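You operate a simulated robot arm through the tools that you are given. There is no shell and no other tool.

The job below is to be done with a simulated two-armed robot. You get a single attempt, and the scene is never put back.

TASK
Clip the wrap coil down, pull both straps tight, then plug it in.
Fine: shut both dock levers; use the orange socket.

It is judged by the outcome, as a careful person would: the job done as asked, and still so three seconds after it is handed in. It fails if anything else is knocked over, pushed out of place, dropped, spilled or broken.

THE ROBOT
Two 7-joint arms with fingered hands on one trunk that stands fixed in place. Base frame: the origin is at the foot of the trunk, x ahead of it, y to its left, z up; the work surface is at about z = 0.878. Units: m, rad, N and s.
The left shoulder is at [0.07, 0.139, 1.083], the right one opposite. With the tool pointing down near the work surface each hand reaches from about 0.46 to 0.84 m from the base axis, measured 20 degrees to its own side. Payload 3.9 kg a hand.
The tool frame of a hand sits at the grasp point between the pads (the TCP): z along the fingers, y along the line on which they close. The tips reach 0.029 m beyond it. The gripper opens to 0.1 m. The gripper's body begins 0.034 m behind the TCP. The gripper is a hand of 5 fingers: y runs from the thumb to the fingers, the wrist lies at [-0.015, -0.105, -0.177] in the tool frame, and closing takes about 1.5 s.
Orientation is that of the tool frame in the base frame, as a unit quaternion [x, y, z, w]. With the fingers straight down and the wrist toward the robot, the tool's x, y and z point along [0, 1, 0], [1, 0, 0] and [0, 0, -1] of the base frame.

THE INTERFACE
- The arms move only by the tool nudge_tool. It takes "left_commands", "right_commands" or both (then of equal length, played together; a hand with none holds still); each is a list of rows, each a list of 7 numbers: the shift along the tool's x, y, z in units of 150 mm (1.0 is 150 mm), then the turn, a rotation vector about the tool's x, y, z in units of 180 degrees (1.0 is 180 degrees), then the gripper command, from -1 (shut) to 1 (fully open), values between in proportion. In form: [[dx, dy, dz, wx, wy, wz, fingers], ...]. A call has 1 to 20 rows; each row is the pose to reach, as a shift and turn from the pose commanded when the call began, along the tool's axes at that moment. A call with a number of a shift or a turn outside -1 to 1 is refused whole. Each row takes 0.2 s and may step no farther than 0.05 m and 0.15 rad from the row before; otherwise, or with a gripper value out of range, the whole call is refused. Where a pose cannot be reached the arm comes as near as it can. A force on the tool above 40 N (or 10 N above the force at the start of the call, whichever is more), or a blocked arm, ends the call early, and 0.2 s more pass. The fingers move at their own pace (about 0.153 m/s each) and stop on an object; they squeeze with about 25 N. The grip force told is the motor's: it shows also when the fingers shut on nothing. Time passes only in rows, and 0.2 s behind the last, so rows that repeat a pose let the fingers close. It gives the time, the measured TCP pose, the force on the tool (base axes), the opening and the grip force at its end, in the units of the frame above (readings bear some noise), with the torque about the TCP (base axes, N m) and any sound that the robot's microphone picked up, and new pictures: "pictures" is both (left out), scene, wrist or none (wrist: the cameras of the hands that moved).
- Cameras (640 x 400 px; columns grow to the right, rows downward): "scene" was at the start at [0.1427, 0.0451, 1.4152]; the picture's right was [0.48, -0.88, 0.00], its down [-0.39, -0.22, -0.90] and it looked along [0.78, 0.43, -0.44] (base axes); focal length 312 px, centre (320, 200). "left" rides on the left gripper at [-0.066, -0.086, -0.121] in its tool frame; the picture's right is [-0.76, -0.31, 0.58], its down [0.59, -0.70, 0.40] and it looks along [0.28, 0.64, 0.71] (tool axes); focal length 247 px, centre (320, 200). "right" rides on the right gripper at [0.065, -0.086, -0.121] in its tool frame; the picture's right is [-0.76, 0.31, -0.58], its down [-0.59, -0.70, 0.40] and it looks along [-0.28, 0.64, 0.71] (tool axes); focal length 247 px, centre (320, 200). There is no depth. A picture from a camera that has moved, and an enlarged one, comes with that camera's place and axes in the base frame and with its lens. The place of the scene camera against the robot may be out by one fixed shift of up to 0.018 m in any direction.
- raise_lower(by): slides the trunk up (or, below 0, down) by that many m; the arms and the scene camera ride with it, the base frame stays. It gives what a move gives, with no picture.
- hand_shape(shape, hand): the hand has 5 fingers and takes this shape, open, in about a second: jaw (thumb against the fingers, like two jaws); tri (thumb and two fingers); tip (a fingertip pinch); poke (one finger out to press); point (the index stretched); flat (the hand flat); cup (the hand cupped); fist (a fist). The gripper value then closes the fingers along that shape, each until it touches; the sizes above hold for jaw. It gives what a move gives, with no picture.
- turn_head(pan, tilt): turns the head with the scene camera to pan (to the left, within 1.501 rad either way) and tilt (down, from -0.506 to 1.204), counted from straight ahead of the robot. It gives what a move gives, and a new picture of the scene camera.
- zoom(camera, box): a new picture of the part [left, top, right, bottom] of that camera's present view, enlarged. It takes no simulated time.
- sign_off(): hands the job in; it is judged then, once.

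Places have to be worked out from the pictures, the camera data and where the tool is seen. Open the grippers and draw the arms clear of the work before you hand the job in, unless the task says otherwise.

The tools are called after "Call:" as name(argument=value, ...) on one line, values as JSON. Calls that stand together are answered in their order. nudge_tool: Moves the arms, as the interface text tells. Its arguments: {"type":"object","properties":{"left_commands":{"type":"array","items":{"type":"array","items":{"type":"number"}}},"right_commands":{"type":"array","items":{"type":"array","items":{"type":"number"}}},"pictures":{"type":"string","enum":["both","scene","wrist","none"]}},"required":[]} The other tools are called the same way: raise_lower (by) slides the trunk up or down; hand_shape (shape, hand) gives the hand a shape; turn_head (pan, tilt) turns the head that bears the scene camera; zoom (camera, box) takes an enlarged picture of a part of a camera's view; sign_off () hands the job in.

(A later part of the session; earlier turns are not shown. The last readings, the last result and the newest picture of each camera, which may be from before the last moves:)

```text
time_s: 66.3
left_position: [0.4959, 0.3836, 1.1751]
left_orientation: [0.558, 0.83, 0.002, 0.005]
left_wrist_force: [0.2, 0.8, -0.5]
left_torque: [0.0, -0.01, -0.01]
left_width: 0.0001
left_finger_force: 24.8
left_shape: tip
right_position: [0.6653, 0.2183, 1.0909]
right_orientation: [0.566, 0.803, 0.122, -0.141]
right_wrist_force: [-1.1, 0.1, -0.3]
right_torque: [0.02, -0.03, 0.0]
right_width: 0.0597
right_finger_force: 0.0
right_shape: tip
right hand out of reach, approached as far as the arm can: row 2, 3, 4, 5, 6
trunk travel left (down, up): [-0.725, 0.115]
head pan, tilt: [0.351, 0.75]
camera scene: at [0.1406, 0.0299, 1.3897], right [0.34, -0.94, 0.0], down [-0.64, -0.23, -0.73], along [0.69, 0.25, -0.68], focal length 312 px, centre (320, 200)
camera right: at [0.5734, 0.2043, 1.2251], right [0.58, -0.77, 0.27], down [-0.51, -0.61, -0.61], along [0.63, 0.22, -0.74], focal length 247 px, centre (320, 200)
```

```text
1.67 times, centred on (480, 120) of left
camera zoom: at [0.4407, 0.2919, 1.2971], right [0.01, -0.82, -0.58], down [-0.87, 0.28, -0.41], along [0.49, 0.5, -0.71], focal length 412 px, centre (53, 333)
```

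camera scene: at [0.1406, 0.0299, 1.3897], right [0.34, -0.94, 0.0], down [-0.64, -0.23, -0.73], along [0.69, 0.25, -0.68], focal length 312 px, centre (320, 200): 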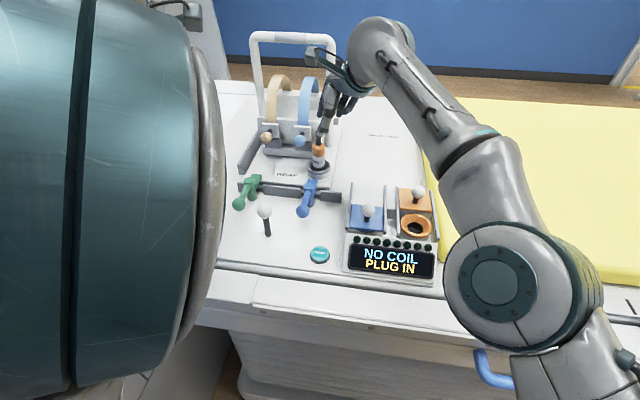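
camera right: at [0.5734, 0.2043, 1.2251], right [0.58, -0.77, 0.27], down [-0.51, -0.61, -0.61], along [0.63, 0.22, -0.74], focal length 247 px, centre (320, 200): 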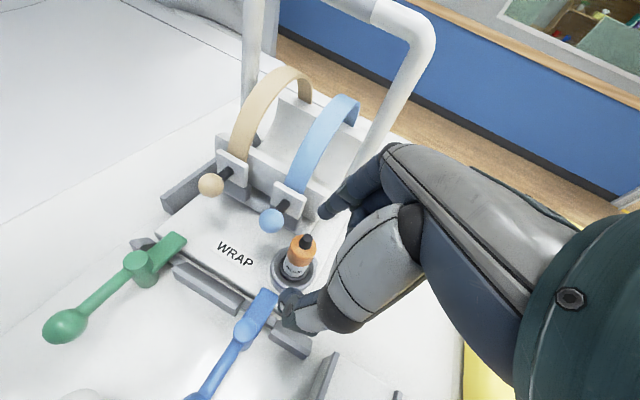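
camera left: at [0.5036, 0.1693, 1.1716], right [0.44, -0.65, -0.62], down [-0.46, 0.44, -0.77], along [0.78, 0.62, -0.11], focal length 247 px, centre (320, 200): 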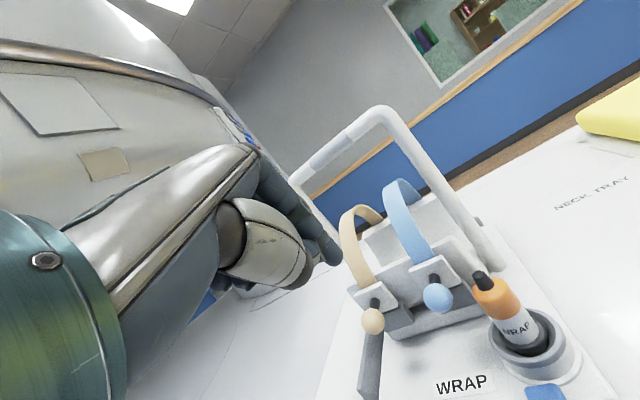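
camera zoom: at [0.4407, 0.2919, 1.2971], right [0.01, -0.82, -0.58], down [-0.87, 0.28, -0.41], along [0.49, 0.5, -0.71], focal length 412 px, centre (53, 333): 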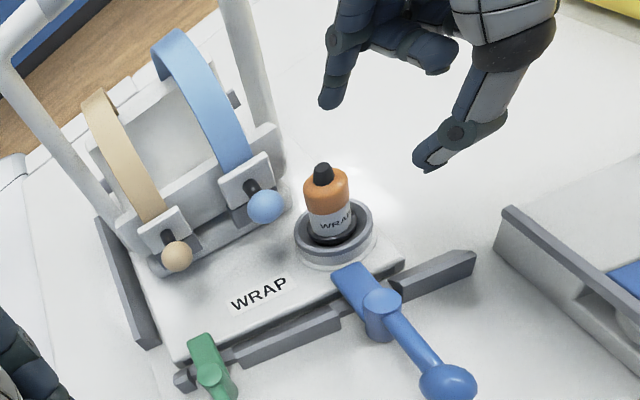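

The right arm falls short by about 4 cm at this hand attitude. Rolling the hand further (about 40°, approaching from the upper right) brings the wrist within reach and keeps the pads on the plug's front and back; I re-orient while pulling slightly back.

Call:
nudge_tool(right_commands=[[-0.1, 0.03, 0.03, -0.0164, 0.0248, 0.0123, 0.2], [-0.2, 0.058, 0.058, -0.0327, 0.0495, 0.0246, 0.2], [-0.3, 0.086, 0.087, -0.049, 0.0743, 0.0369, 0.2], [-0.403, 0.115, 0.116, -0.0654, 0.099, 0.0492, 0.2], [-0.403, 0.115, 0.116, -0.0654, 0.099, 0.0492, 0.2]], pictures="both")

Call:
zoom(camera="right", box=[100, 100, 420, 300])

Call:
zoom(camera="left", box=[320, 0, 640, 240])

```text
time_s: 67.5
left_position: [0.4962, 0.3845, 1.1749]
left_orientation: [0.557, 0.83, 0.003, 0.004]
left_wrist_force: [-0.6, 0.2, -0.4]
left_torque: [-0.01, 0.0, 0.02]
left_width: 0.0
left_finger_force: 25.6
left_shape: tip
right_position: [0.7001, 0.1765, 1.0544]
right_orientation: [0.612, 0.708, 0.278, -0.214]
right_wrist_force: [-0.7, 0.5, -0.1]
right_torque: [-0.01, 0.0, 0.0]
right_width: 0.0599
right_finger_force: 0.0
right_shape: tip
trunk travel left (down, up): [-0.725, 0.115]
head pan, tilt: [0.351, 0.75]
camera scene: at [0.14, 0.0298, 1.3897], right [0.34, -0.94, 0.0], down [-0.64, -0.23, -0.73], along [0.69, 0.25, -0.68], focal length 312 px, centre (320, 200)
camera right: at [0.6001, 0.1379, 1.1766], right [0.4, -0.92, -0.01], down [-0.58, -0.25, -0.77], along [0.71, 0.32, -0.63], focal length 247 px, centre (320, 200)
```

scene: 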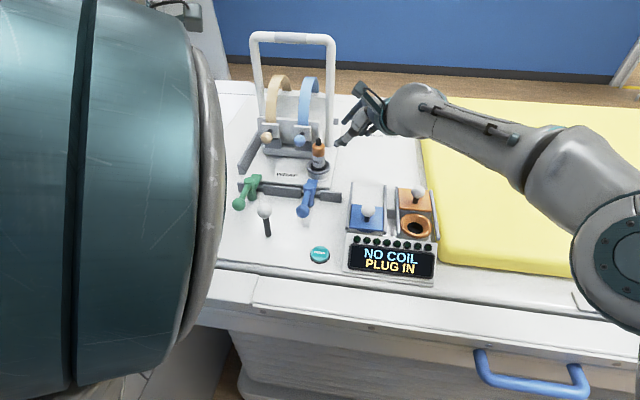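
right: 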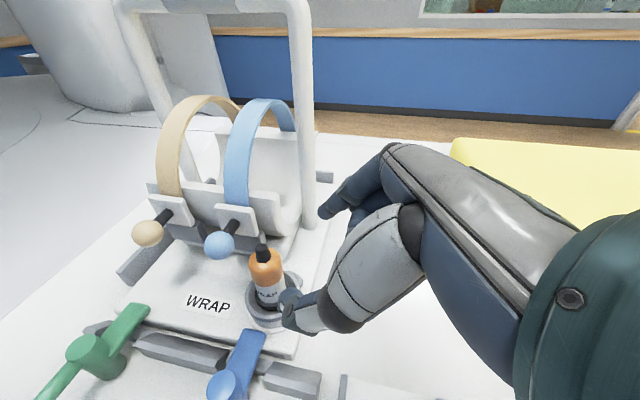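

```text
2.00 times, centred on (260, 200) of right
camera zoom: at [0.6001, 0.1379, 1.1766], right [0.4, -0.92, -0.01], down [-0.58, -0.25, -0.77], along [0.71, 0.32, -0.63], focal length 494 px, centre (440, 200)
```

zoom: 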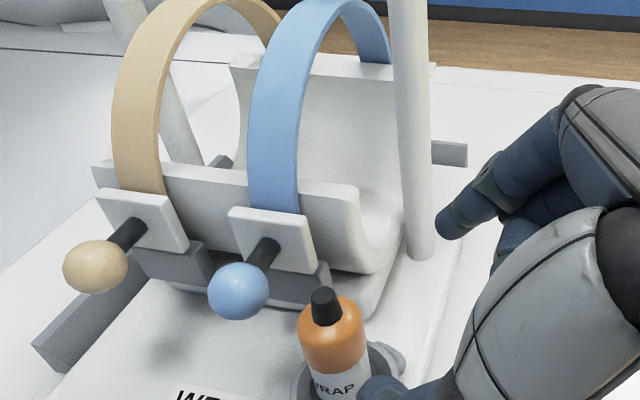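

```text
1.67 times, centred on (480, 120) of left
camera zoom: at [0.4403, 0.292, 1.2972], right [0.01, -0.82, -0.58], down [-0.87, 0.28, -0.41], along [0.49, 0.5, -0.71], focal length 412 px, centre (53, 333)
```

zoom: 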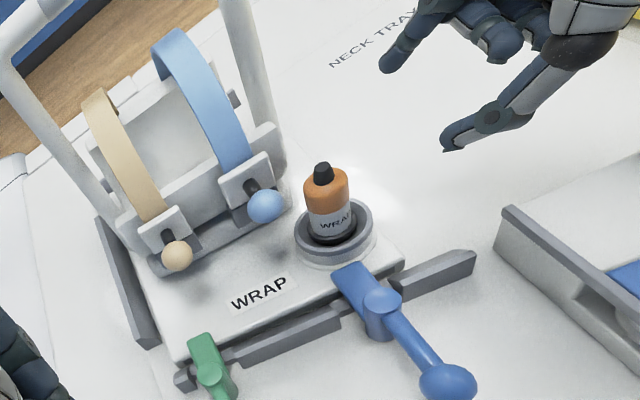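

The pose is reached exactly, and the left camera gives a good outside view: the plug axis is near (0.707, 0.2455), top 1.004. I advance along the finger direction so the open pinch straddles the plug front and back, stopping short to check.

Call:
nudge_tool(right_commands=[[-0.008, 0.005, 0.13, 0, 0, 0, 0.2], [-0.012, 0.008, 0.26, 0, 0, 0, 0.2], [-0.017, 0.011, 0.38, 0, 0, 0, 0.2], [-0.017, 0.011, 0.38, 0, 0, 0, 0.2]], pictures="wrist")

Call:
zoom(camera="left", box=[400, 0, 640, 150])

Call:
zoom(camera="right", box=[160, 140, 420, 340])

Call:
zoom(camera="scene", box=[260, 100, 380, 190])

```text
time_s: 68.5
left_position: [0.4958, 0.3844, 1.1756]
left_orientation: [0.558, 0.83, 0.002, 0.005]
left_wrist_force: [0.4, -0.5, 0.4]
left_torque: [0.02, 0.03, 0.0]
left_width: 0.0
left_finger_force: 25.1
left_shape: tip
right_position: [0.7047, 0.2098, 1.0112]
right_orientation: [0.612, 0.709, 0.278, -0.214]
right_wrist_force: [0.1, -0.4, 0.3]
right_torque: [0.0, 0.02, -0.02]
right_width: 0.0601
right_finger_force: 0.1
right_shape: tip
trunk travel left (down, up): [-0.725, 0.115]
head pan, tilt: [0.351, 0.75]
camera right: at [0.6039, 0.1719, 1.1328], right [0.4, -0.92, -0.01], down [-0.58, -0.25, -0.77], along [0.7, 0.32, -0.63], focal length 247 px, centre (320, 200)
```

right: 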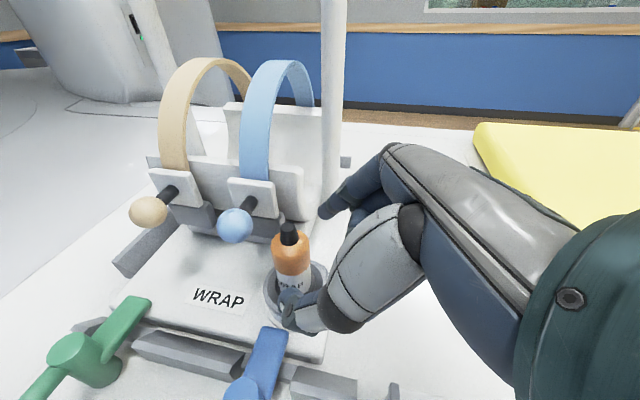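

```text
2.67 times, centred on (520, 75) of left
camera zoom: at [0.4404, 0.2912, 1.2973], right [0.01, -0.82, -0.58], down [-0.87, 0.28, -0.41], along [0.49, 0.5, -0.71], focal length 659 px, centre (-213, 533)
```

zoom: 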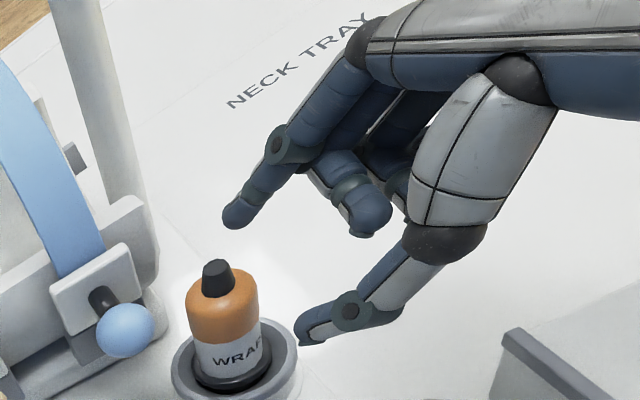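

```text
2.00 times, centred on (290, 240) of right
camera zoom: at [0.6039, 0.1719, 1.1328], right [0.4, -0.92, -0.01], down [-0.58, -0.25, -0.77], along [0.7, 0.32, -0.63], focal length 494 px, centre (380, 120)
```

zoom: 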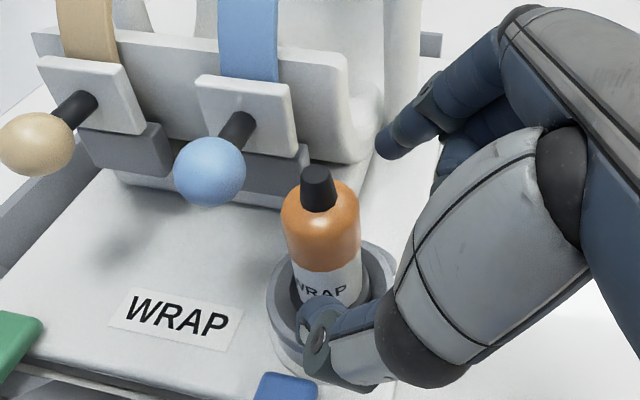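

```text
4.44 times, centred on (320, 145) of scene
camera zoom: at [0.1401, 0.029, 1.3897], right [0.34, -0.94, 0.0], down [-0.64, -0.23, -0.73], along [0.69, 0.25, -0.68], focal length 1387 px, centre (320, 444)
```

zoom: 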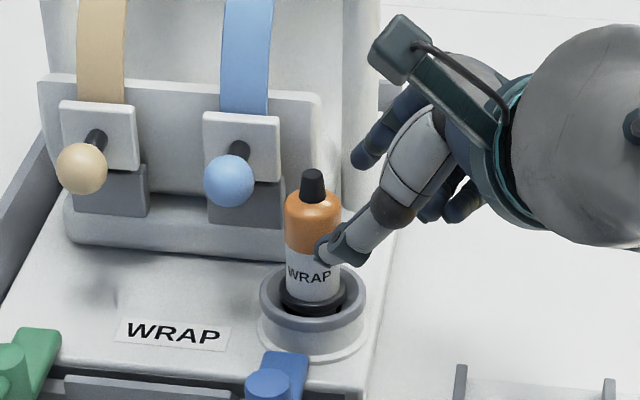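

The pinch lines up well: the plug is about 2 mm forward of the centre line. I advance the last 34 mm and look again before closing.

Call:
nudge_tool(right_commands=[[-0.003, 0.007, 0.11, 0, 0, 0, 0.2], [-0.006, 0.013, 0.22, 0, 0, 0, 0.2], [-0.006, 0.013, 0.22, 0, 0, 0, 0.2]], pictures="wrist")

Call:
zoom(camera="left", box=[400, 0, 640, 150])

Call:
zoom(camera="right", box=[160, 140, 420, 340])

Call:
zoom(camera="scene", box=[260, 100, 380, 190])

```text
time_s: 69.3
left_position: [0.4962, 0.3838, 1.1755]
left_orientation: [0.558, 0.83, 0.003, 0.004]
left_wrist_force: [0.5, -0.8, 0.2]
left_torque: [0.03, 0.01, -0.01]
left_width: 0.0
left_finger_force: 25.3
left_shape: tip
right_position: [0.7082, 0.2319, 0.9849]
right_orientation: [0.612, 0.709, 0.278, -0.215]
right_wrist_force: [-0.4, -1.2, 0.0]
right_torque: [0.01, 0.01, -0.01]
right_width: 0.0598
right_finger_force: 0.0
right_shape: tip
trunk travel left (down, up): [-0.725, 0.115]
head pan, tilt: [0.351, 0.75]
camera right: at [0.6078, 0.194, 1.1076], right [0.4, -0.92, -0.01], down [-0.58, -0.25, -0.77], along [0.7, 0.32, -0.63], focal length 247 px, centre (320, 200)
```

right: 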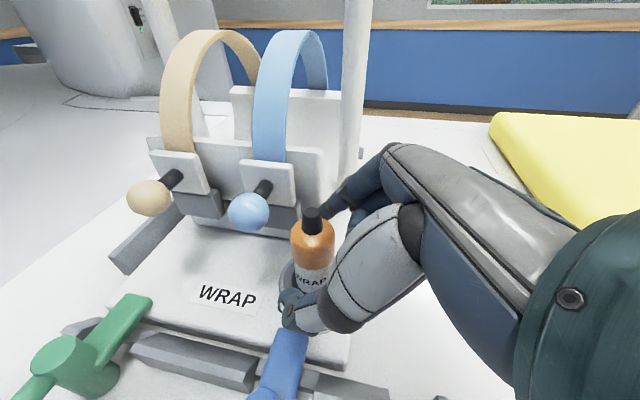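

```text
2.67 times, centred on (520, 75) of left
camera zoom: at [0.4405, 0.2911, 1.2973], right [0.01, -0.82, -0.58], down [-0.87, 0.28, -0.41], along [0.49, 0.5, -0.71], focal length 659 px, centre (-213, 533)
```

zoom: 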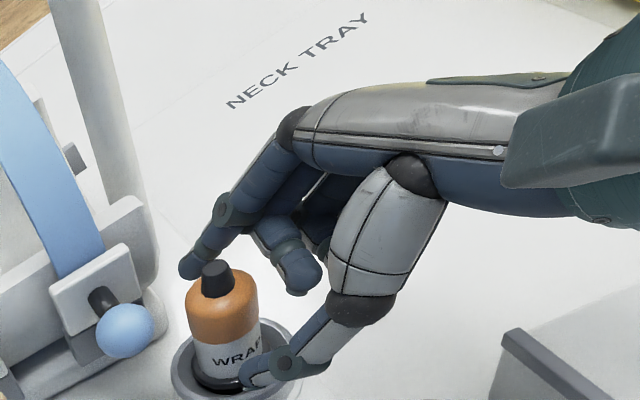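

```text
2.00 times, centred on (290, 240) of right
camera zoom: at [0.6078, 0.194, 1.1076], right [0.4, -0.92, -0.01], down [-0.58, -0.25, -0.77], along [0.7, 0.32, -0.63], focal length 494 px, centre (380, 120)
```

zoom: 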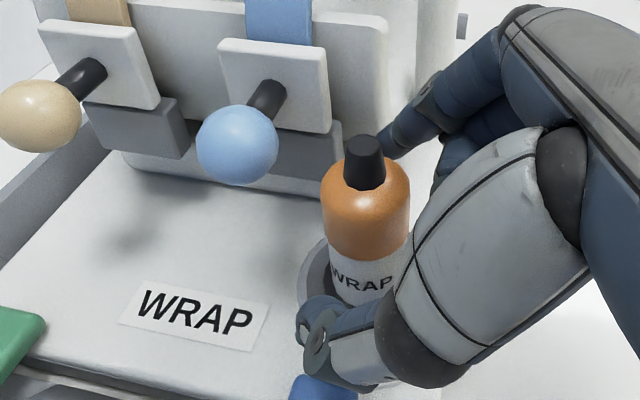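

```text
4.44 times, centred on (320, 145) of scene
camera zoom: at [0.1402, 0.0288, 1.3897], right [0.34, -0.94, 0.0], down [-0.64, -0.23, -0.73], along [0.69, 0.25, -0.68], focal length 1387 px, centre (320, 444)
```

zoom: 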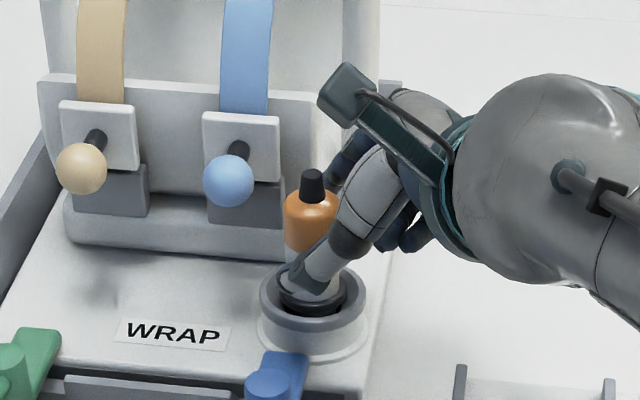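

Thumb is in front and index behind the plug with clearance all round. I close the pinch.

Call:
nudge_tool(right_commands=[[0, 0, 0, 0, 0, 0, -0.2], [0, 0, 0, 0, 0, 0, -0.5], [0, 0, 0, 0, 0, 0, -1], [0, 0, 0, 0, 0, 0, -1], [0, 0, 0, 0, 0, 0, -1], [0, 0, 0, 0, 0, 0, -1]], pictures="wrist")

Call:
zoom(camera="left", box=[400, 0, 640, 150])

Call:
zoom(camera="right", box=[160, 140, 420, 340])

```text
time_s: 70.7
left_position: [0.4966, 0.3836, 1.175]
left_orientation: [0.558, 0.83, 0.002, 0.004]
left_wrist_force: [-0.3, 1.4, 0.5]
left_torque: [0.01, -0.01, 0.0]
left_width: 0.0
left_finger_force: 25.8
left_shape: tip
right_position: [0.7092, 0.2332, 0.9849]
right_orientation: [0.612, 0.709, 0.278, -0.214]
right_wrist_force: [2.8, -0.3, -0.3]
right_torque: [0.0, 0.01, -0.14]
right_width: 0.0228
right_finger_force: 25.0
right_shape: tip
trunk travel left (down, up): [-0.725, 0.115]
head pan, tilt: [0.351, 0.75]
camera right: at [0.6087, 0.194, 1.1073], right [0.4, -0.92, -0.01], down [-0.59, -0.25, -0.77], along [0.7, 0.32, -0.64], focal length 247 px, centre (320, 200)
```

right: 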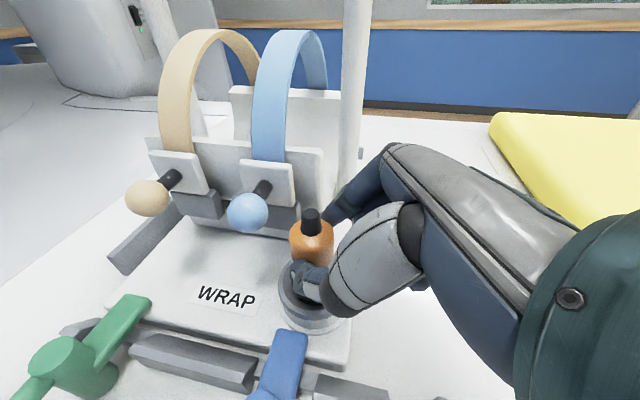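

```text
2.67 times, centred on (520, 75) of left
camera zoom: at [0.4413, 0.2914, 1.297], right [0.01, -0.82, -0.58], down [-0.87, 0.28, -0.41], along [0.49, 0.5, -0.71], focal length 659 px, centre (-213, 533)
```

zoom: 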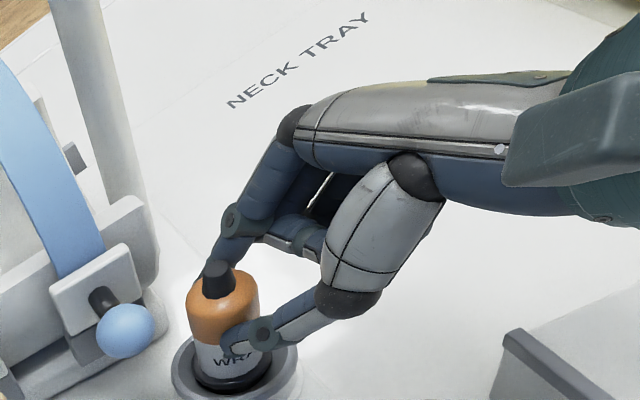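

```text
2.00 times, centred on (290, 240) of right
camera zoom: at [0.6087, 0.194, 1.1073], right [0.4, -0.92, -0.01], down [-0.59, -0.25, -0.77], along [0.7, 0.32, -0.64], focal length 494 px, centre (380, 120)
```

zoom: 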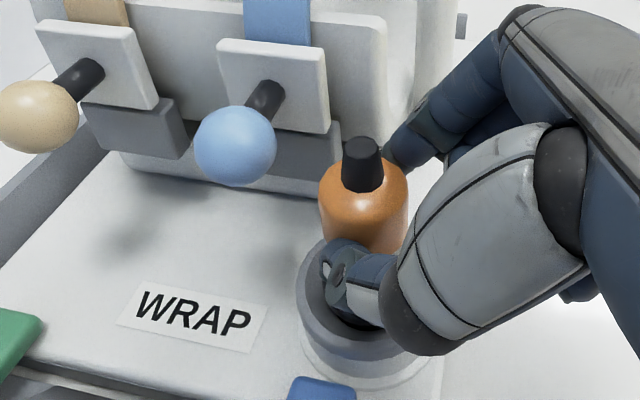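

Gripped at 25 N with the plug upright. I lift it straight up out of its holder.

Call:
nudge_tool(right_commands=[[0.043, 0.009, -0.05, 0, 0, 0, -1], [0.086, 0.018, -0.1, 0, 0, 0, -1], [0.129, 0.026, -0.15, 0, 0, 0, -1], [0.193, 0.039, -0.225, 0, 0, 0, -1], [0.257, 0.053, -0.3, 0, 0, 0, -1], [0.343, 0.07, -0.4, 0, 0, 0, -1]], pictures="both")

Call:
zoom(camera="left", box=[400, 0, 640, 150])

Call:
zoom(camera="scene", box=[260, 80, 380, 180])

```text
time_s: 72.1
left_position: [0.4958, 0.3846, 1.1758]
left_orientation: [0.557, 0.83, 0.002, 0.004]
left_wrist_force: [0.6, -0.8, 0.0]
left_torque: [0.01, -0.01, -0.03]
left_width: 0.0001
left_finger_force: 25.3
left_shape: tip
right_position: [0.709, 0.2343, 1.0656]
right_orientation: [0.612, 0.709, 0.278, -0.215]
right_wrist_force: [0.6, -0.8, -0.5]
right_torque: [0.01, -0.03, -0.01]
right_width: 0.0227
right_finger_force: 24.4
right_shape: tip
trunk travel left (down, up): [-0.725, 0.115]
head pan, tilt: [0.351, 0.75]
camera scene: at [0.14, 0.0292, 1.3897], right [0.34, -0.94, 0.0], down [-0.64, -0.23, -0.73], along [0.69, 0.25, -0.68], focal length 312 px, centre (320, 200)
camera right: at [0.6094, 0.196, 1.1875], right [0.4, -0.92, -0.01], down [-0.58, -0.25, -0.77], along [0.7, 0.32, -0.63], focal length 247 px, centre (320, 200)
```

scene: 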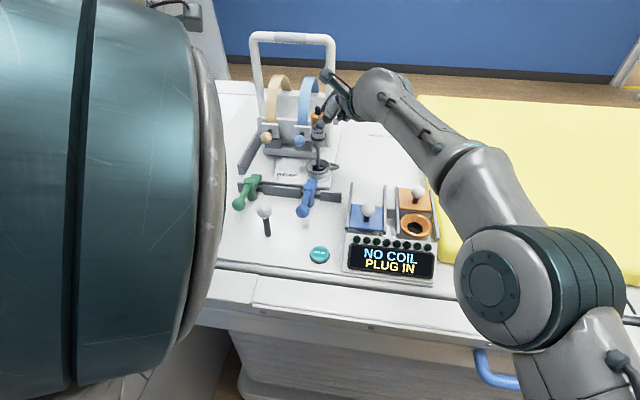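
right: 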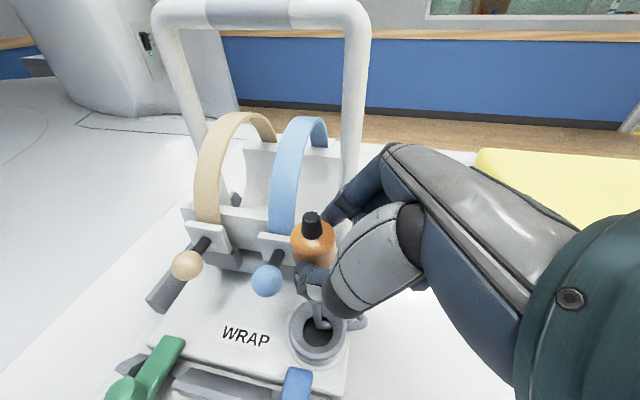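

```text
2.67 times, centred on (520, 75) of left
camera zoom: at [0.4403, 0.2914, 1.2973], right [0.01, -0.82, -0.58], down [-0.87, 0.28, -0.41], along [0.49, 0.5, -0.71], focal length 659 px, centre (-213, 533)
```

zoom: 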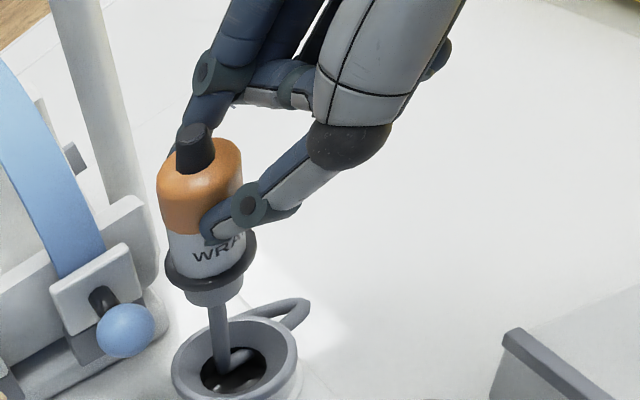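

```text
4.00 times, centred on (320, 130) of scene
camera zoom: at [0.14, 0.0292, 1.3897], right [0.34, -0.94, 0.0], down [-0.64, -0.23, -0.73], along [0.69, 0.25, -0.68], focal length 1248 px, centre (320, 480)
```

zoom: 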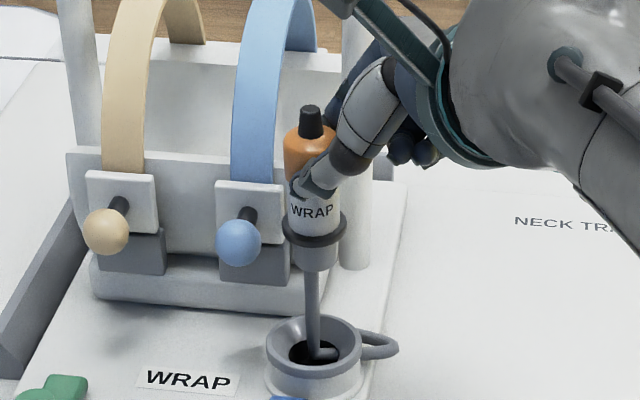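

The plug is out and held, and I now see a grey cable leaving its lower end, with a dark nose on top. I look closely at both ends and at the socket before deciding which way it goes in.

Call:
zoom(camera="scene", box=[290, 95, 350, 185])

Call:
zoom(camera="scene", box=[390, 180, 445, 245])

Call:
zoom(camera="left", box=[440, 30, 540, 150])

Call:
zoom(camera="right", box=[260, 190, 400, 380])

```text
4.44 times, centred on (320, 140) of scene
camera zoom: at [0.14, 0.0292, 1.3897], right [0.34, -0.94, 0.0], down [-0.64, -0.23, -0.73], along [0.69, 0.25, -0.68], focal length 1387 px, centre (320, 467)
```

zoom: 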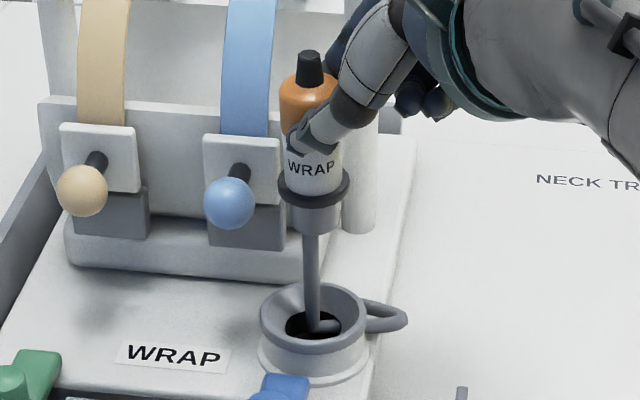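

```text
6.15 times, centred on (418, 212) of scene
camera zoom: at [0.14, 0.0292, 1.3897], right [0.34, -0.94, 0.0], down [-0.64, -0.23, -0.73], along [0.69, 0.25, -0.68], focal length 1920 px, centre (-280, 123)
```

zoom: 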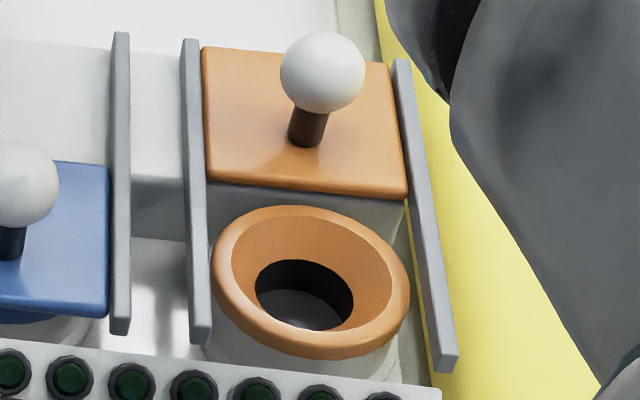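

```text
3.33 times, centred on (490, 90) of left
camera zoom: at [0.4403, 0.2914, 1.2973], right [0.01, -0.82, -0.58], down [-0.87, 0.28, -0.41], along [0.49, 0.5, -0.71], focal length 823 px, centre (-247, 567)
```

zoom: 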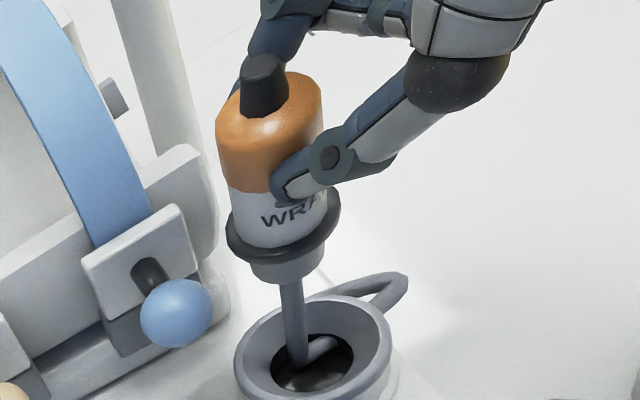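

```text
2.11 times, centred on (330, 285) of right
camera zoom: at [0.6094, 0.196, 1.1875], right [0.4, -0.92, -0.01], down [-0.58, -0.25, -0.77], along [0.7, 0.32, -0.63], focal length 520 px, centre (299, 21)
```

zoom: 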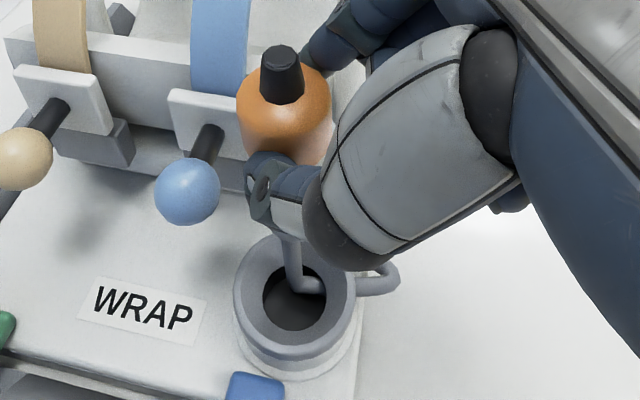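

The nub on top is a strain-relief boot; the collar and grey spigot below (about 27 mm across) match the 30 mm holes of both holder and socket, so it goes in spigot-down as it was parked. I raise it and carry it upright halfway toward the orange socket.

Call:
nudge_tool(right_commands=[[0.107, 0.022, -0.125, 0, 0, 0, -1], [0.214, 0.044, -0.251, 0, 0, 0, -1], [0.074, -0.075, -0.391, 0, 0, 0, -1], [-0.066, -0.194, -0.531, 0, 0, 0, -1], [-0.206, -0.312, -0.671, 0, 0, 0, -1], [-0.346, -0.431, -0.812, 0, 0, 0, -1]], pictures="both")

```text
time_s: 73.5
left_position: [0.4956, 0.3827, 1.1769]
left_orientation: [0.558, 0.83, 0.003, 0.003]
left_wrist_force: [-0.5, -0.1, 0.0]
left_torque: [0.04, -0.04, 0.01]
left_width: 0.0001
left_finger_force: 25.2
left_shape: tip
right_position: [0.6479, 0.1085, 1.115]
right_orientation: [0.611, 0.709, 0.278, -0.214]
right_wrist_force: [-0.5, 0.1, -0.6]
right_torque: [-0.01, -0.01, 0.0]
right_width: 0.0226
right_finger_force: 25.2
right_shape: tip
right hand out of reach, approached as far as the arm can: row 2
trunk travel left (down, up): [-0.725, 0.115]
head pan, tilt: [0.351, 0.75]
camera scene: at [0.1391, 0.0272, 1.3899], right [0.34, -0.94, 0.0], down [-0.64, -0.23, -0.73], along [0.69, 0.25, -0.68], focal length 312 px, centre (320, 200)
camera right: at [0.5473, 0.0698, 1.2377], right [0.4, -0.92, -0.01], down [-0.58, -0.25, -0.77], along [0.71, 0.32, -0.63], focal length 247 px, centre (320, 200)
```

scene: 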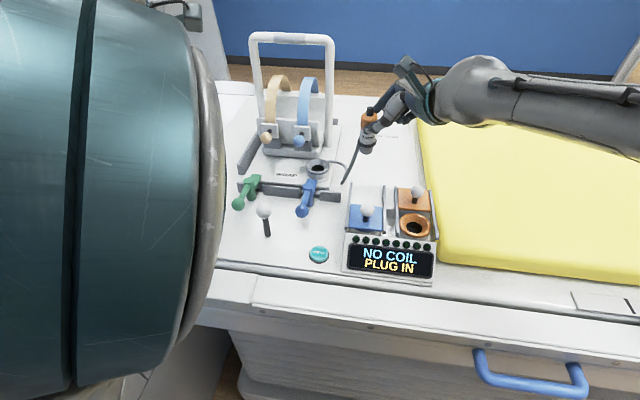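
right: 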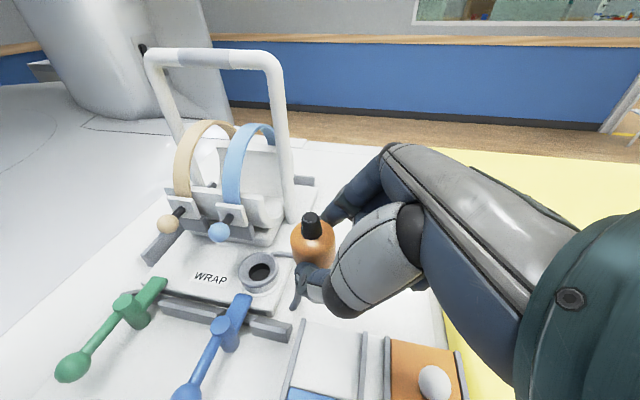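

The plug travels well. I look at the cable and plug from the scene camera.

Call:
zoom(camera="scene", box=[290, 80, 430, 200])

Call:
zoom(camera="left", box=[400, 0, 640, 200])

```text
3.33 times, centred on (360, 140) of scene
camera zoom: at [0.1391, 0.0272, 1.3899], right [0.34, -0.94, 0.0], down [-0.64, -0.23, -0.73], along [0.69, 0.25, -0.68], focal length 1040 px, centre (187, 400)
```

zoom: 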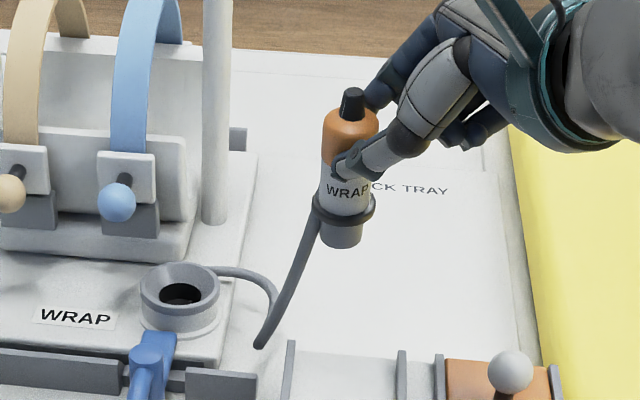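

```text
2.00 times, centred on (520, 100) of left
camera zoom: at [0.4395, 0.2894, 1.2981], right [0.01, -0.82, -0.58], down [-0.87, 0.28, -0.41], along [0.5, 0.51, -0.71], focal length 494 px, centre (-80, 400)
```

zoom: 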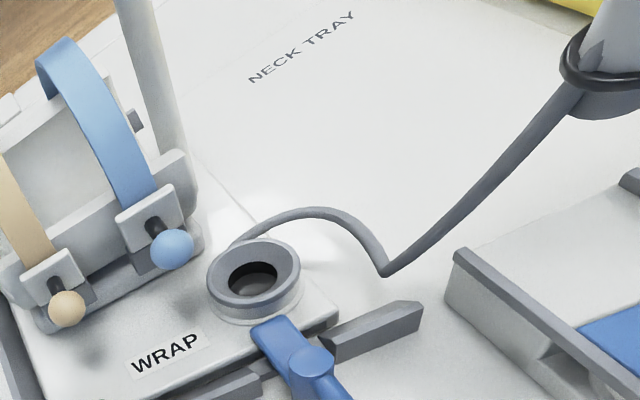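

The cord hangs from the side of the collar, so spigot-down is right. I carry the plug on to hover above the orange socket.

Call:
nudge_tool(right_commands=[[-0.19, -0.127, -0.12, 0, 0, 0, -1], [-0.38, -0.253, -0.24, 0, 0, 0, -1], [-0.57, -0.38, -0.3, 0, 0, 0, -1], [-0.749, -0.506, -0.331, 0, 0, 0, -1], [-0.749, -0.506, -0.331, 0, 0, 0, -1]], pictures="both")

Call:
zoom(camera="scene", box=[360, 140, 480, 260])

Call:
zoom(camera="right", box=[200, 180, 420, 400])

```text
time_s: 74.7
left_position: [0.4971, 0.3854, 1.1756]
left_orientation: [0.558, 0.83, 0.002, 0.005]
left_wrist_force: [0.3, 0.9, 0.5]
left_torque: [-0.03, -0.03, -0.03]
left_width: 0.0002
left_finger_force: 24.4
left_shape: tip
right_position: [0.5914, -0.0136, 1.0723]
right_orientation: [0.612, 0.709, 0.277, -0.215]
right_wrist_force: [0.8, -0.4, -0.9]
right_torque: [0.0, -0.01, 0.0]
right_width: 0.0225
right_finger_force: 25.0
right_shape: tip
trunk travel left (down, up): [-0.725, 0.115]
head pan, tilt: [0.351, 0.75]
camera scene: at [0.1408, 0.0306, 1.3896], right [0.34, -0.94, 0.0], down [-0.64, -0.24, -0.73], along [0.69, 0.25, -0.68], focal length 312 px, centre (320, 200)
camera right: at [0.4901, -0.052, 1.1946], right [0.4, -0.92, -0.01], down [-0.58, -0.25, -0.77], along [0.7, 0.32, -0.64], focal length 247 px, centre (320, 200)
```

scene: 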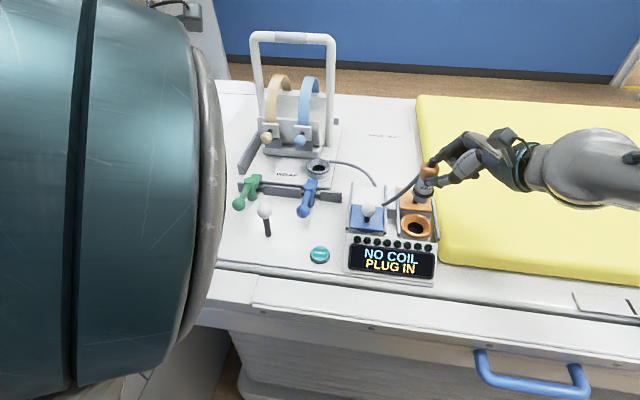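
right: 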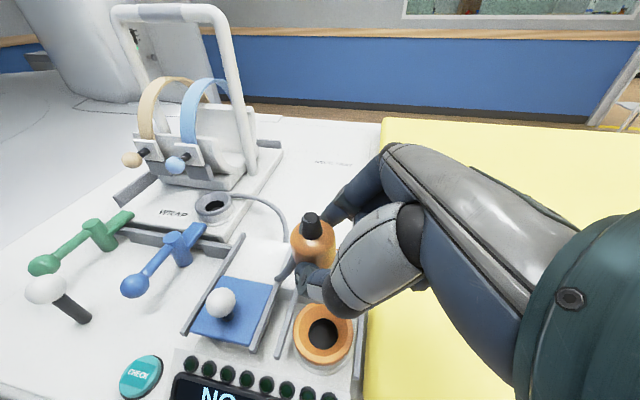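

```text
3.33 times, centred on (420, 200) of scene
camera zoom: at [0.1408, 0.0306, 1.3896], right [0.34, -0.94, 0.0], down [-0.64, -0.24, -0.73], along [0.69, 0.25, -0.68], focal length 1040 px, centre (-13, 200)
```

zoom: 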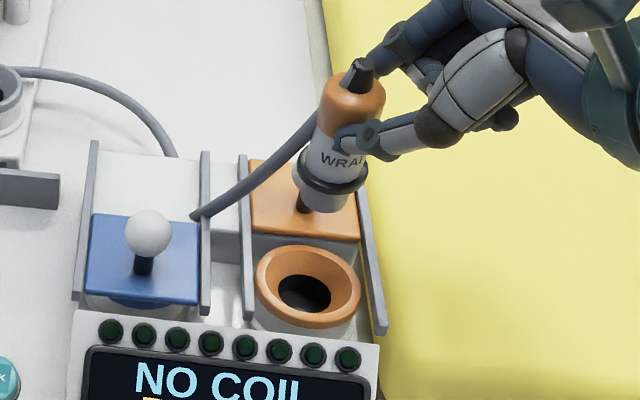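

```text
1.82 times, centred on (310, 290) of right
camera zoom: at [0.4901, -0.052, 1.1946], right [0.4, -0.92, -0.01], down [-0.58, -0.25, -0.77], along [0.7, 0.32, -0.64], focal length 449 px, centre (338, 36)
```

zoom: 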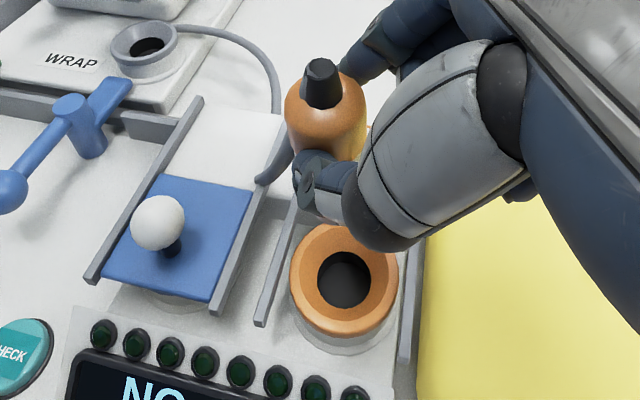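

By both cameras the plug sits about 6 mm left and 2 mm robotward of the socket axis. I correct that while lowering until the spigot is just above the funnel rim.

Call:
nudge_tool(right_commands=[[-0.068, -0.01, 0.064, 0, 0, 0, -1], [-0.136, -0.02, 0.128, 0, 0, 0, -1], [-0.204, -0.03, 0.19, 0, 0, 0, -1], [-0.26, -0.038, 0.242, 0, 0, 0, -1], [-0.26, -0.038, 0.242, 0, 0, 0, -1]], pictures="both")

Call:
zoom(camera="scene", box=[380, 160, 470, 250])

Call:
zoom(camera="right", box=[200, 180, 420, 400])

```text
time_s: 75.9
left_position: [0.4968, 0.3848, 1.1745]
left_orientation: [0.558, 0.83, 0.003, 0.005]
left_wrist_force: [-0.2, -0.5, 0.6]
left_torque: [-0.03, 0.03, -0.03]
left_width: 0.0001
left_finger_force: 25.2
left_shape: tip
right_position: [0.5918, -0.0216, 1.0177]
right_orientation: [0.612, 0.708, 0.279, -0.214]
right_wrist_force: [0.0, 0.2, -1.4]
right_torque: [-0.01, -0.02, 0.02]
right_width: 0.0226
right_finger_force: 25.1
right_shape: tip
trunk travel left (down, up): [-0.725, 0.115]
head pan, tilt: [0.351, 0.75]
camera scene: at [0.1402, 0.0293, 1.3897], right [0.34, -0.94, 0.0], down [-0.64, -0.23, -0.73], along [0.69, 0.25, -0.68], focal length 312 px, centre (320, 200)
camera right: at [0.4916, -0.0593, 1.1396], right [0.4, -0.92, -0.01], down [-0.58, -0.25, -0.77], along [0.7, 0.32, -0.63], focal length 247 px, centre (320, 200)
```

scene: 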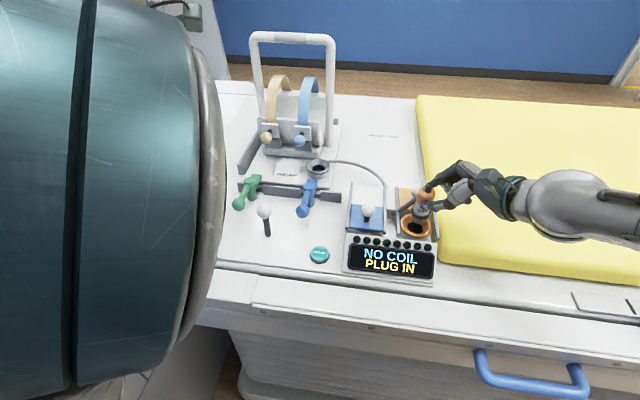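
right: 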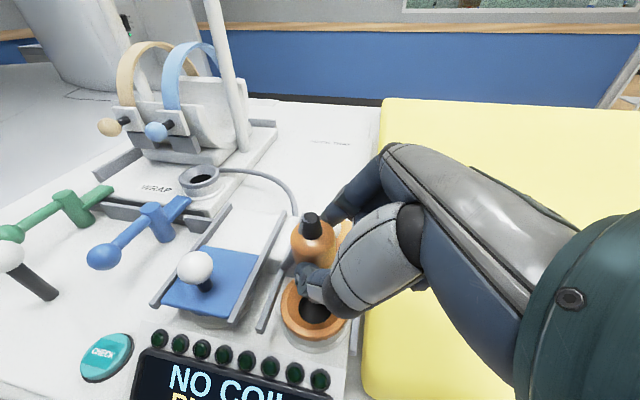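

```text
4.44 times, centred on (425, 205) of scene
camera zoom: at [0.1402, 0.0293, 1.3897], right [0.34, -0.94, 0.0], down [-0.64, -0.23, -0.73], along [0.69, 0.25, -0.68], focal length 1387 px, centre (-147, 178)
```

zoom: 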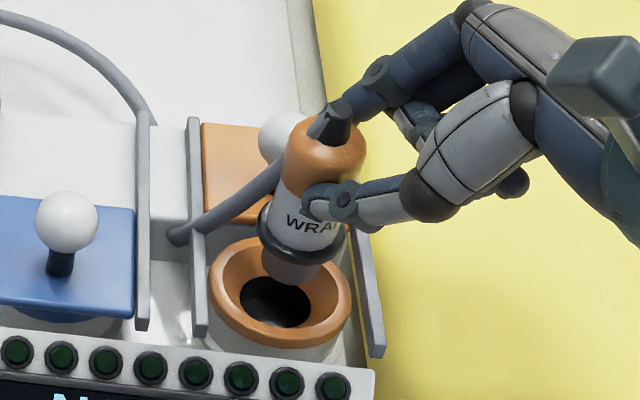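

```text
1.82 times, centred on (310, 290) of right
camera zoom: at [0.4916, -0.0593, 1.1396], right [0.4, -0.92, -0.01], down [-0.58, -0.25, -0.77], along [0.7, 0.32, -0.63], focal length 449 px, centre (338, 36)
```

zoom: 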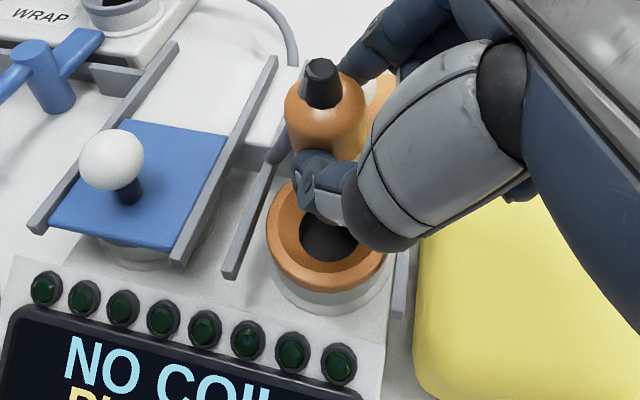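

The spigot is just over the funnel, about 4 mm too far forward. I shift it back and lower it gently 24 mm into the funnel.

Call:
nudge_tool(right_commands=[[0.004, -0.026, 0, 0, 0, 0, -1], [-0.022, -0.031, 0.03, 0, 0, 0, -1], [-0.047, -0.037, 0.06, 0, 0, 0, -1], [-0.073, -0.042, 0.09, 0, 0, 0, -1], [-0.099, -0.047, 0.12, 0, 0, 0, -1]], pictures="wrist")

Call:
zoom(camera="scene", box=[380, 160, 470, 250])

Call:
zoom(camera="right", box=[200, 180, 420, 400])

```text
time_s: 77.1
left_position: [0.4971, 0.3841, 1.1756]
left_orientation: [0.558, 0.83, 0.002, 0.004]
left_wrist_force: [0.5, 0.4, -0.1]
left_torque: [0.01, 0.01, 0.03]
left_width: 0.0
left_finger_force: 24.9
left_shape: tip
right_position: [0.5889, -0.0207, 0.9935]
right_orientation: [0.612, 0.708, 0.279, -0.215]
right_wrist_force: [-0.9, -0.1, -0.5]
right_torque: [0.01, 0.02, 0.0]
right_width: 0.0223
right_finger_force: 24.8
right_shape: tip
trunk travel left (down, up): [-0.725, 0.115]
head pan, tilt: [0.351, 0.75]
camera right: at [0.4881, -0.0593, 1.1146], right [0.4, -0.92, -0.01], down [-0.58, -0.25, -0.77], along [0.7, 0.32, -0.63], focal length 247 px, centre (320, 200)
```

right: 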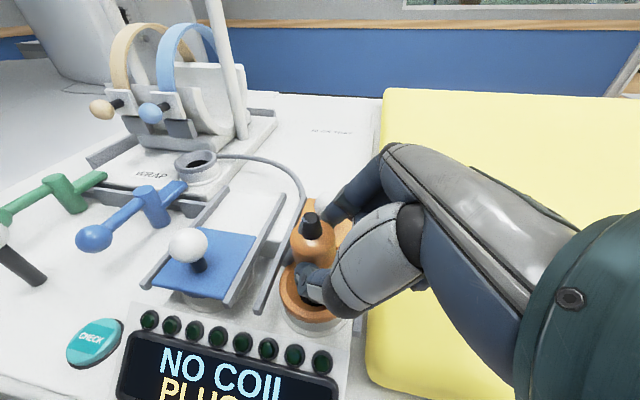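

```text
4.44 times, centred on (425, 205) of scene
camera zoom: at [0.1408, 0.0291, 1.3897], right [0.34, -0.94, 0.0], down [-0.64, -0.23, -0.73], along [0.69, 0.25, -0.68], focal length 1387 px, centre (-147, 178)
```

zoom: 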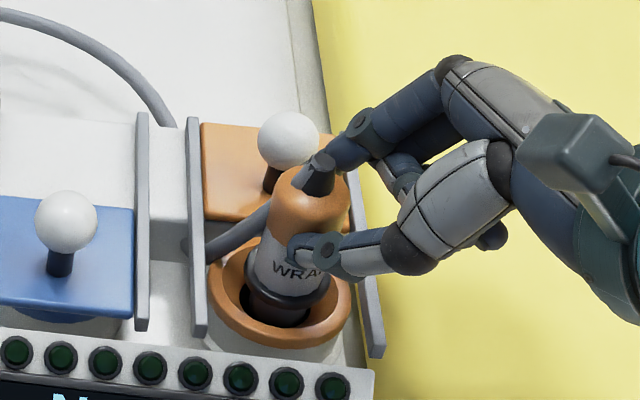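

```text
1.82 times, centred on (310, 290) of right
camera zoom: at [0.4881, -0.0593, 1.1146], right [0.4, -0.92, -0.01], down [-0.58, -0.25, -0.77], along [0.7, 0.32, -0.63], focal length 449 px, centre (338, 36)
```

zoom: 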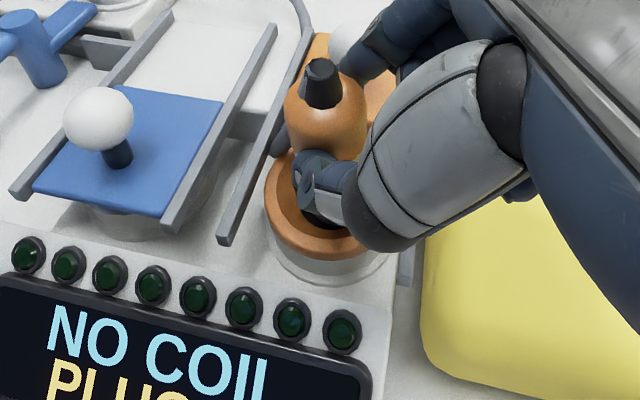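

No contact force yet and the collar is nearly at rim level. I keep lowering slowly and wait for seating force or a change on the display.

Call:
nudge_tool(right_commands=[[-0.013, -0.003, 0.015, 0, 0, 0, -1], [-0.026, -0.005, 0.03, 0, 0, 0, -1], [-0.039, -0.008, 0.045, 0, 0, 0, -1], [-0.052, -0.011, 0.06, 0, 0, 0, -1]], pictures="both")

Call:
zoom(camera="scene", box=[380, 160, 470, 250])

```text
time_s: 78.1
left_position: [0.4957, 0.3844, 1.1759]
left_orientation: [0.557, 0.83, 0.003, 0.005]
left_wrist_force: [-0.2, -0.1, 0.1]
left_torque: [0.01, 0.02, 0.0]
left_width: 0.0002
left_finger_force: 24.9
left_shape: tip
right_position: [0.5887, -0.021, 0.9835]
right_orientation: [0.612, 0.709, 0.28, -0.212]
right_wrist_force: [-0.1, -1.0, 7.7]
right_torque: [0.09, -0.04, 0.0]
right_width: 0.0228
right_finger_force: 25.4
right_shape: tip
trunk travel left (down, up): [-0.725, 0.115]
head pan, tilt: [0.351, 0.75]
camera scene: at [0.1392, 0.029, 1.39], right [0.34, -0.94, 0.0], down [-0.64, -0.23, -0.73], along [0.69, 0.25, -0.68], focal length 312 px, centre (320, 200)
camera right: at [0.4871, -0.06, 1.1052], right [0.4, -0.92, -0.01], down [-0.58, -0.24, -0.78], along [0.71, 0.32, -0.63], focal length 247 px, centre (320, 200)
```

scene: 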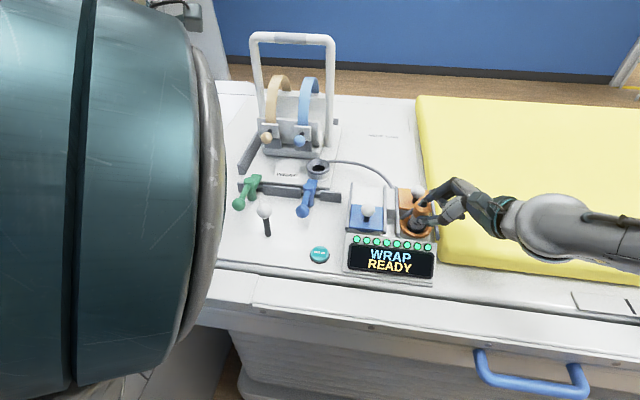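
right: 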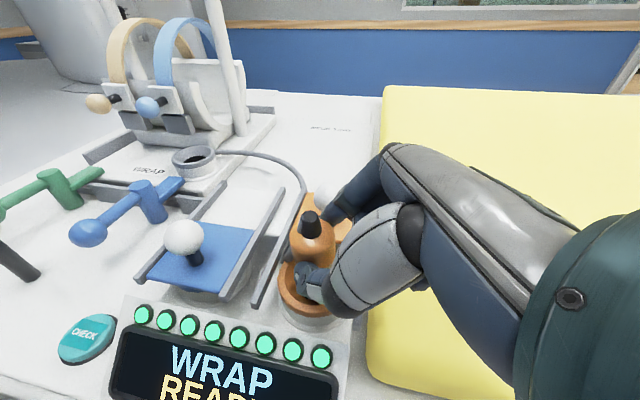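

```text
4.44 times, centred on (425, 205) of scene
camera zoom: at [0.1392, 0.029, 1.39], right [0.34, -0.94, 0.0], down [-0.64, -0.23, -0.73], along [0.69, 0.25, -0.68], focal length 1387 px, centre (-147, 178)
```

zoom: 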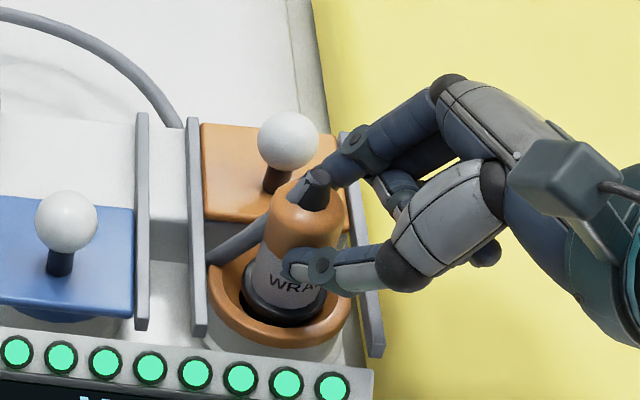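

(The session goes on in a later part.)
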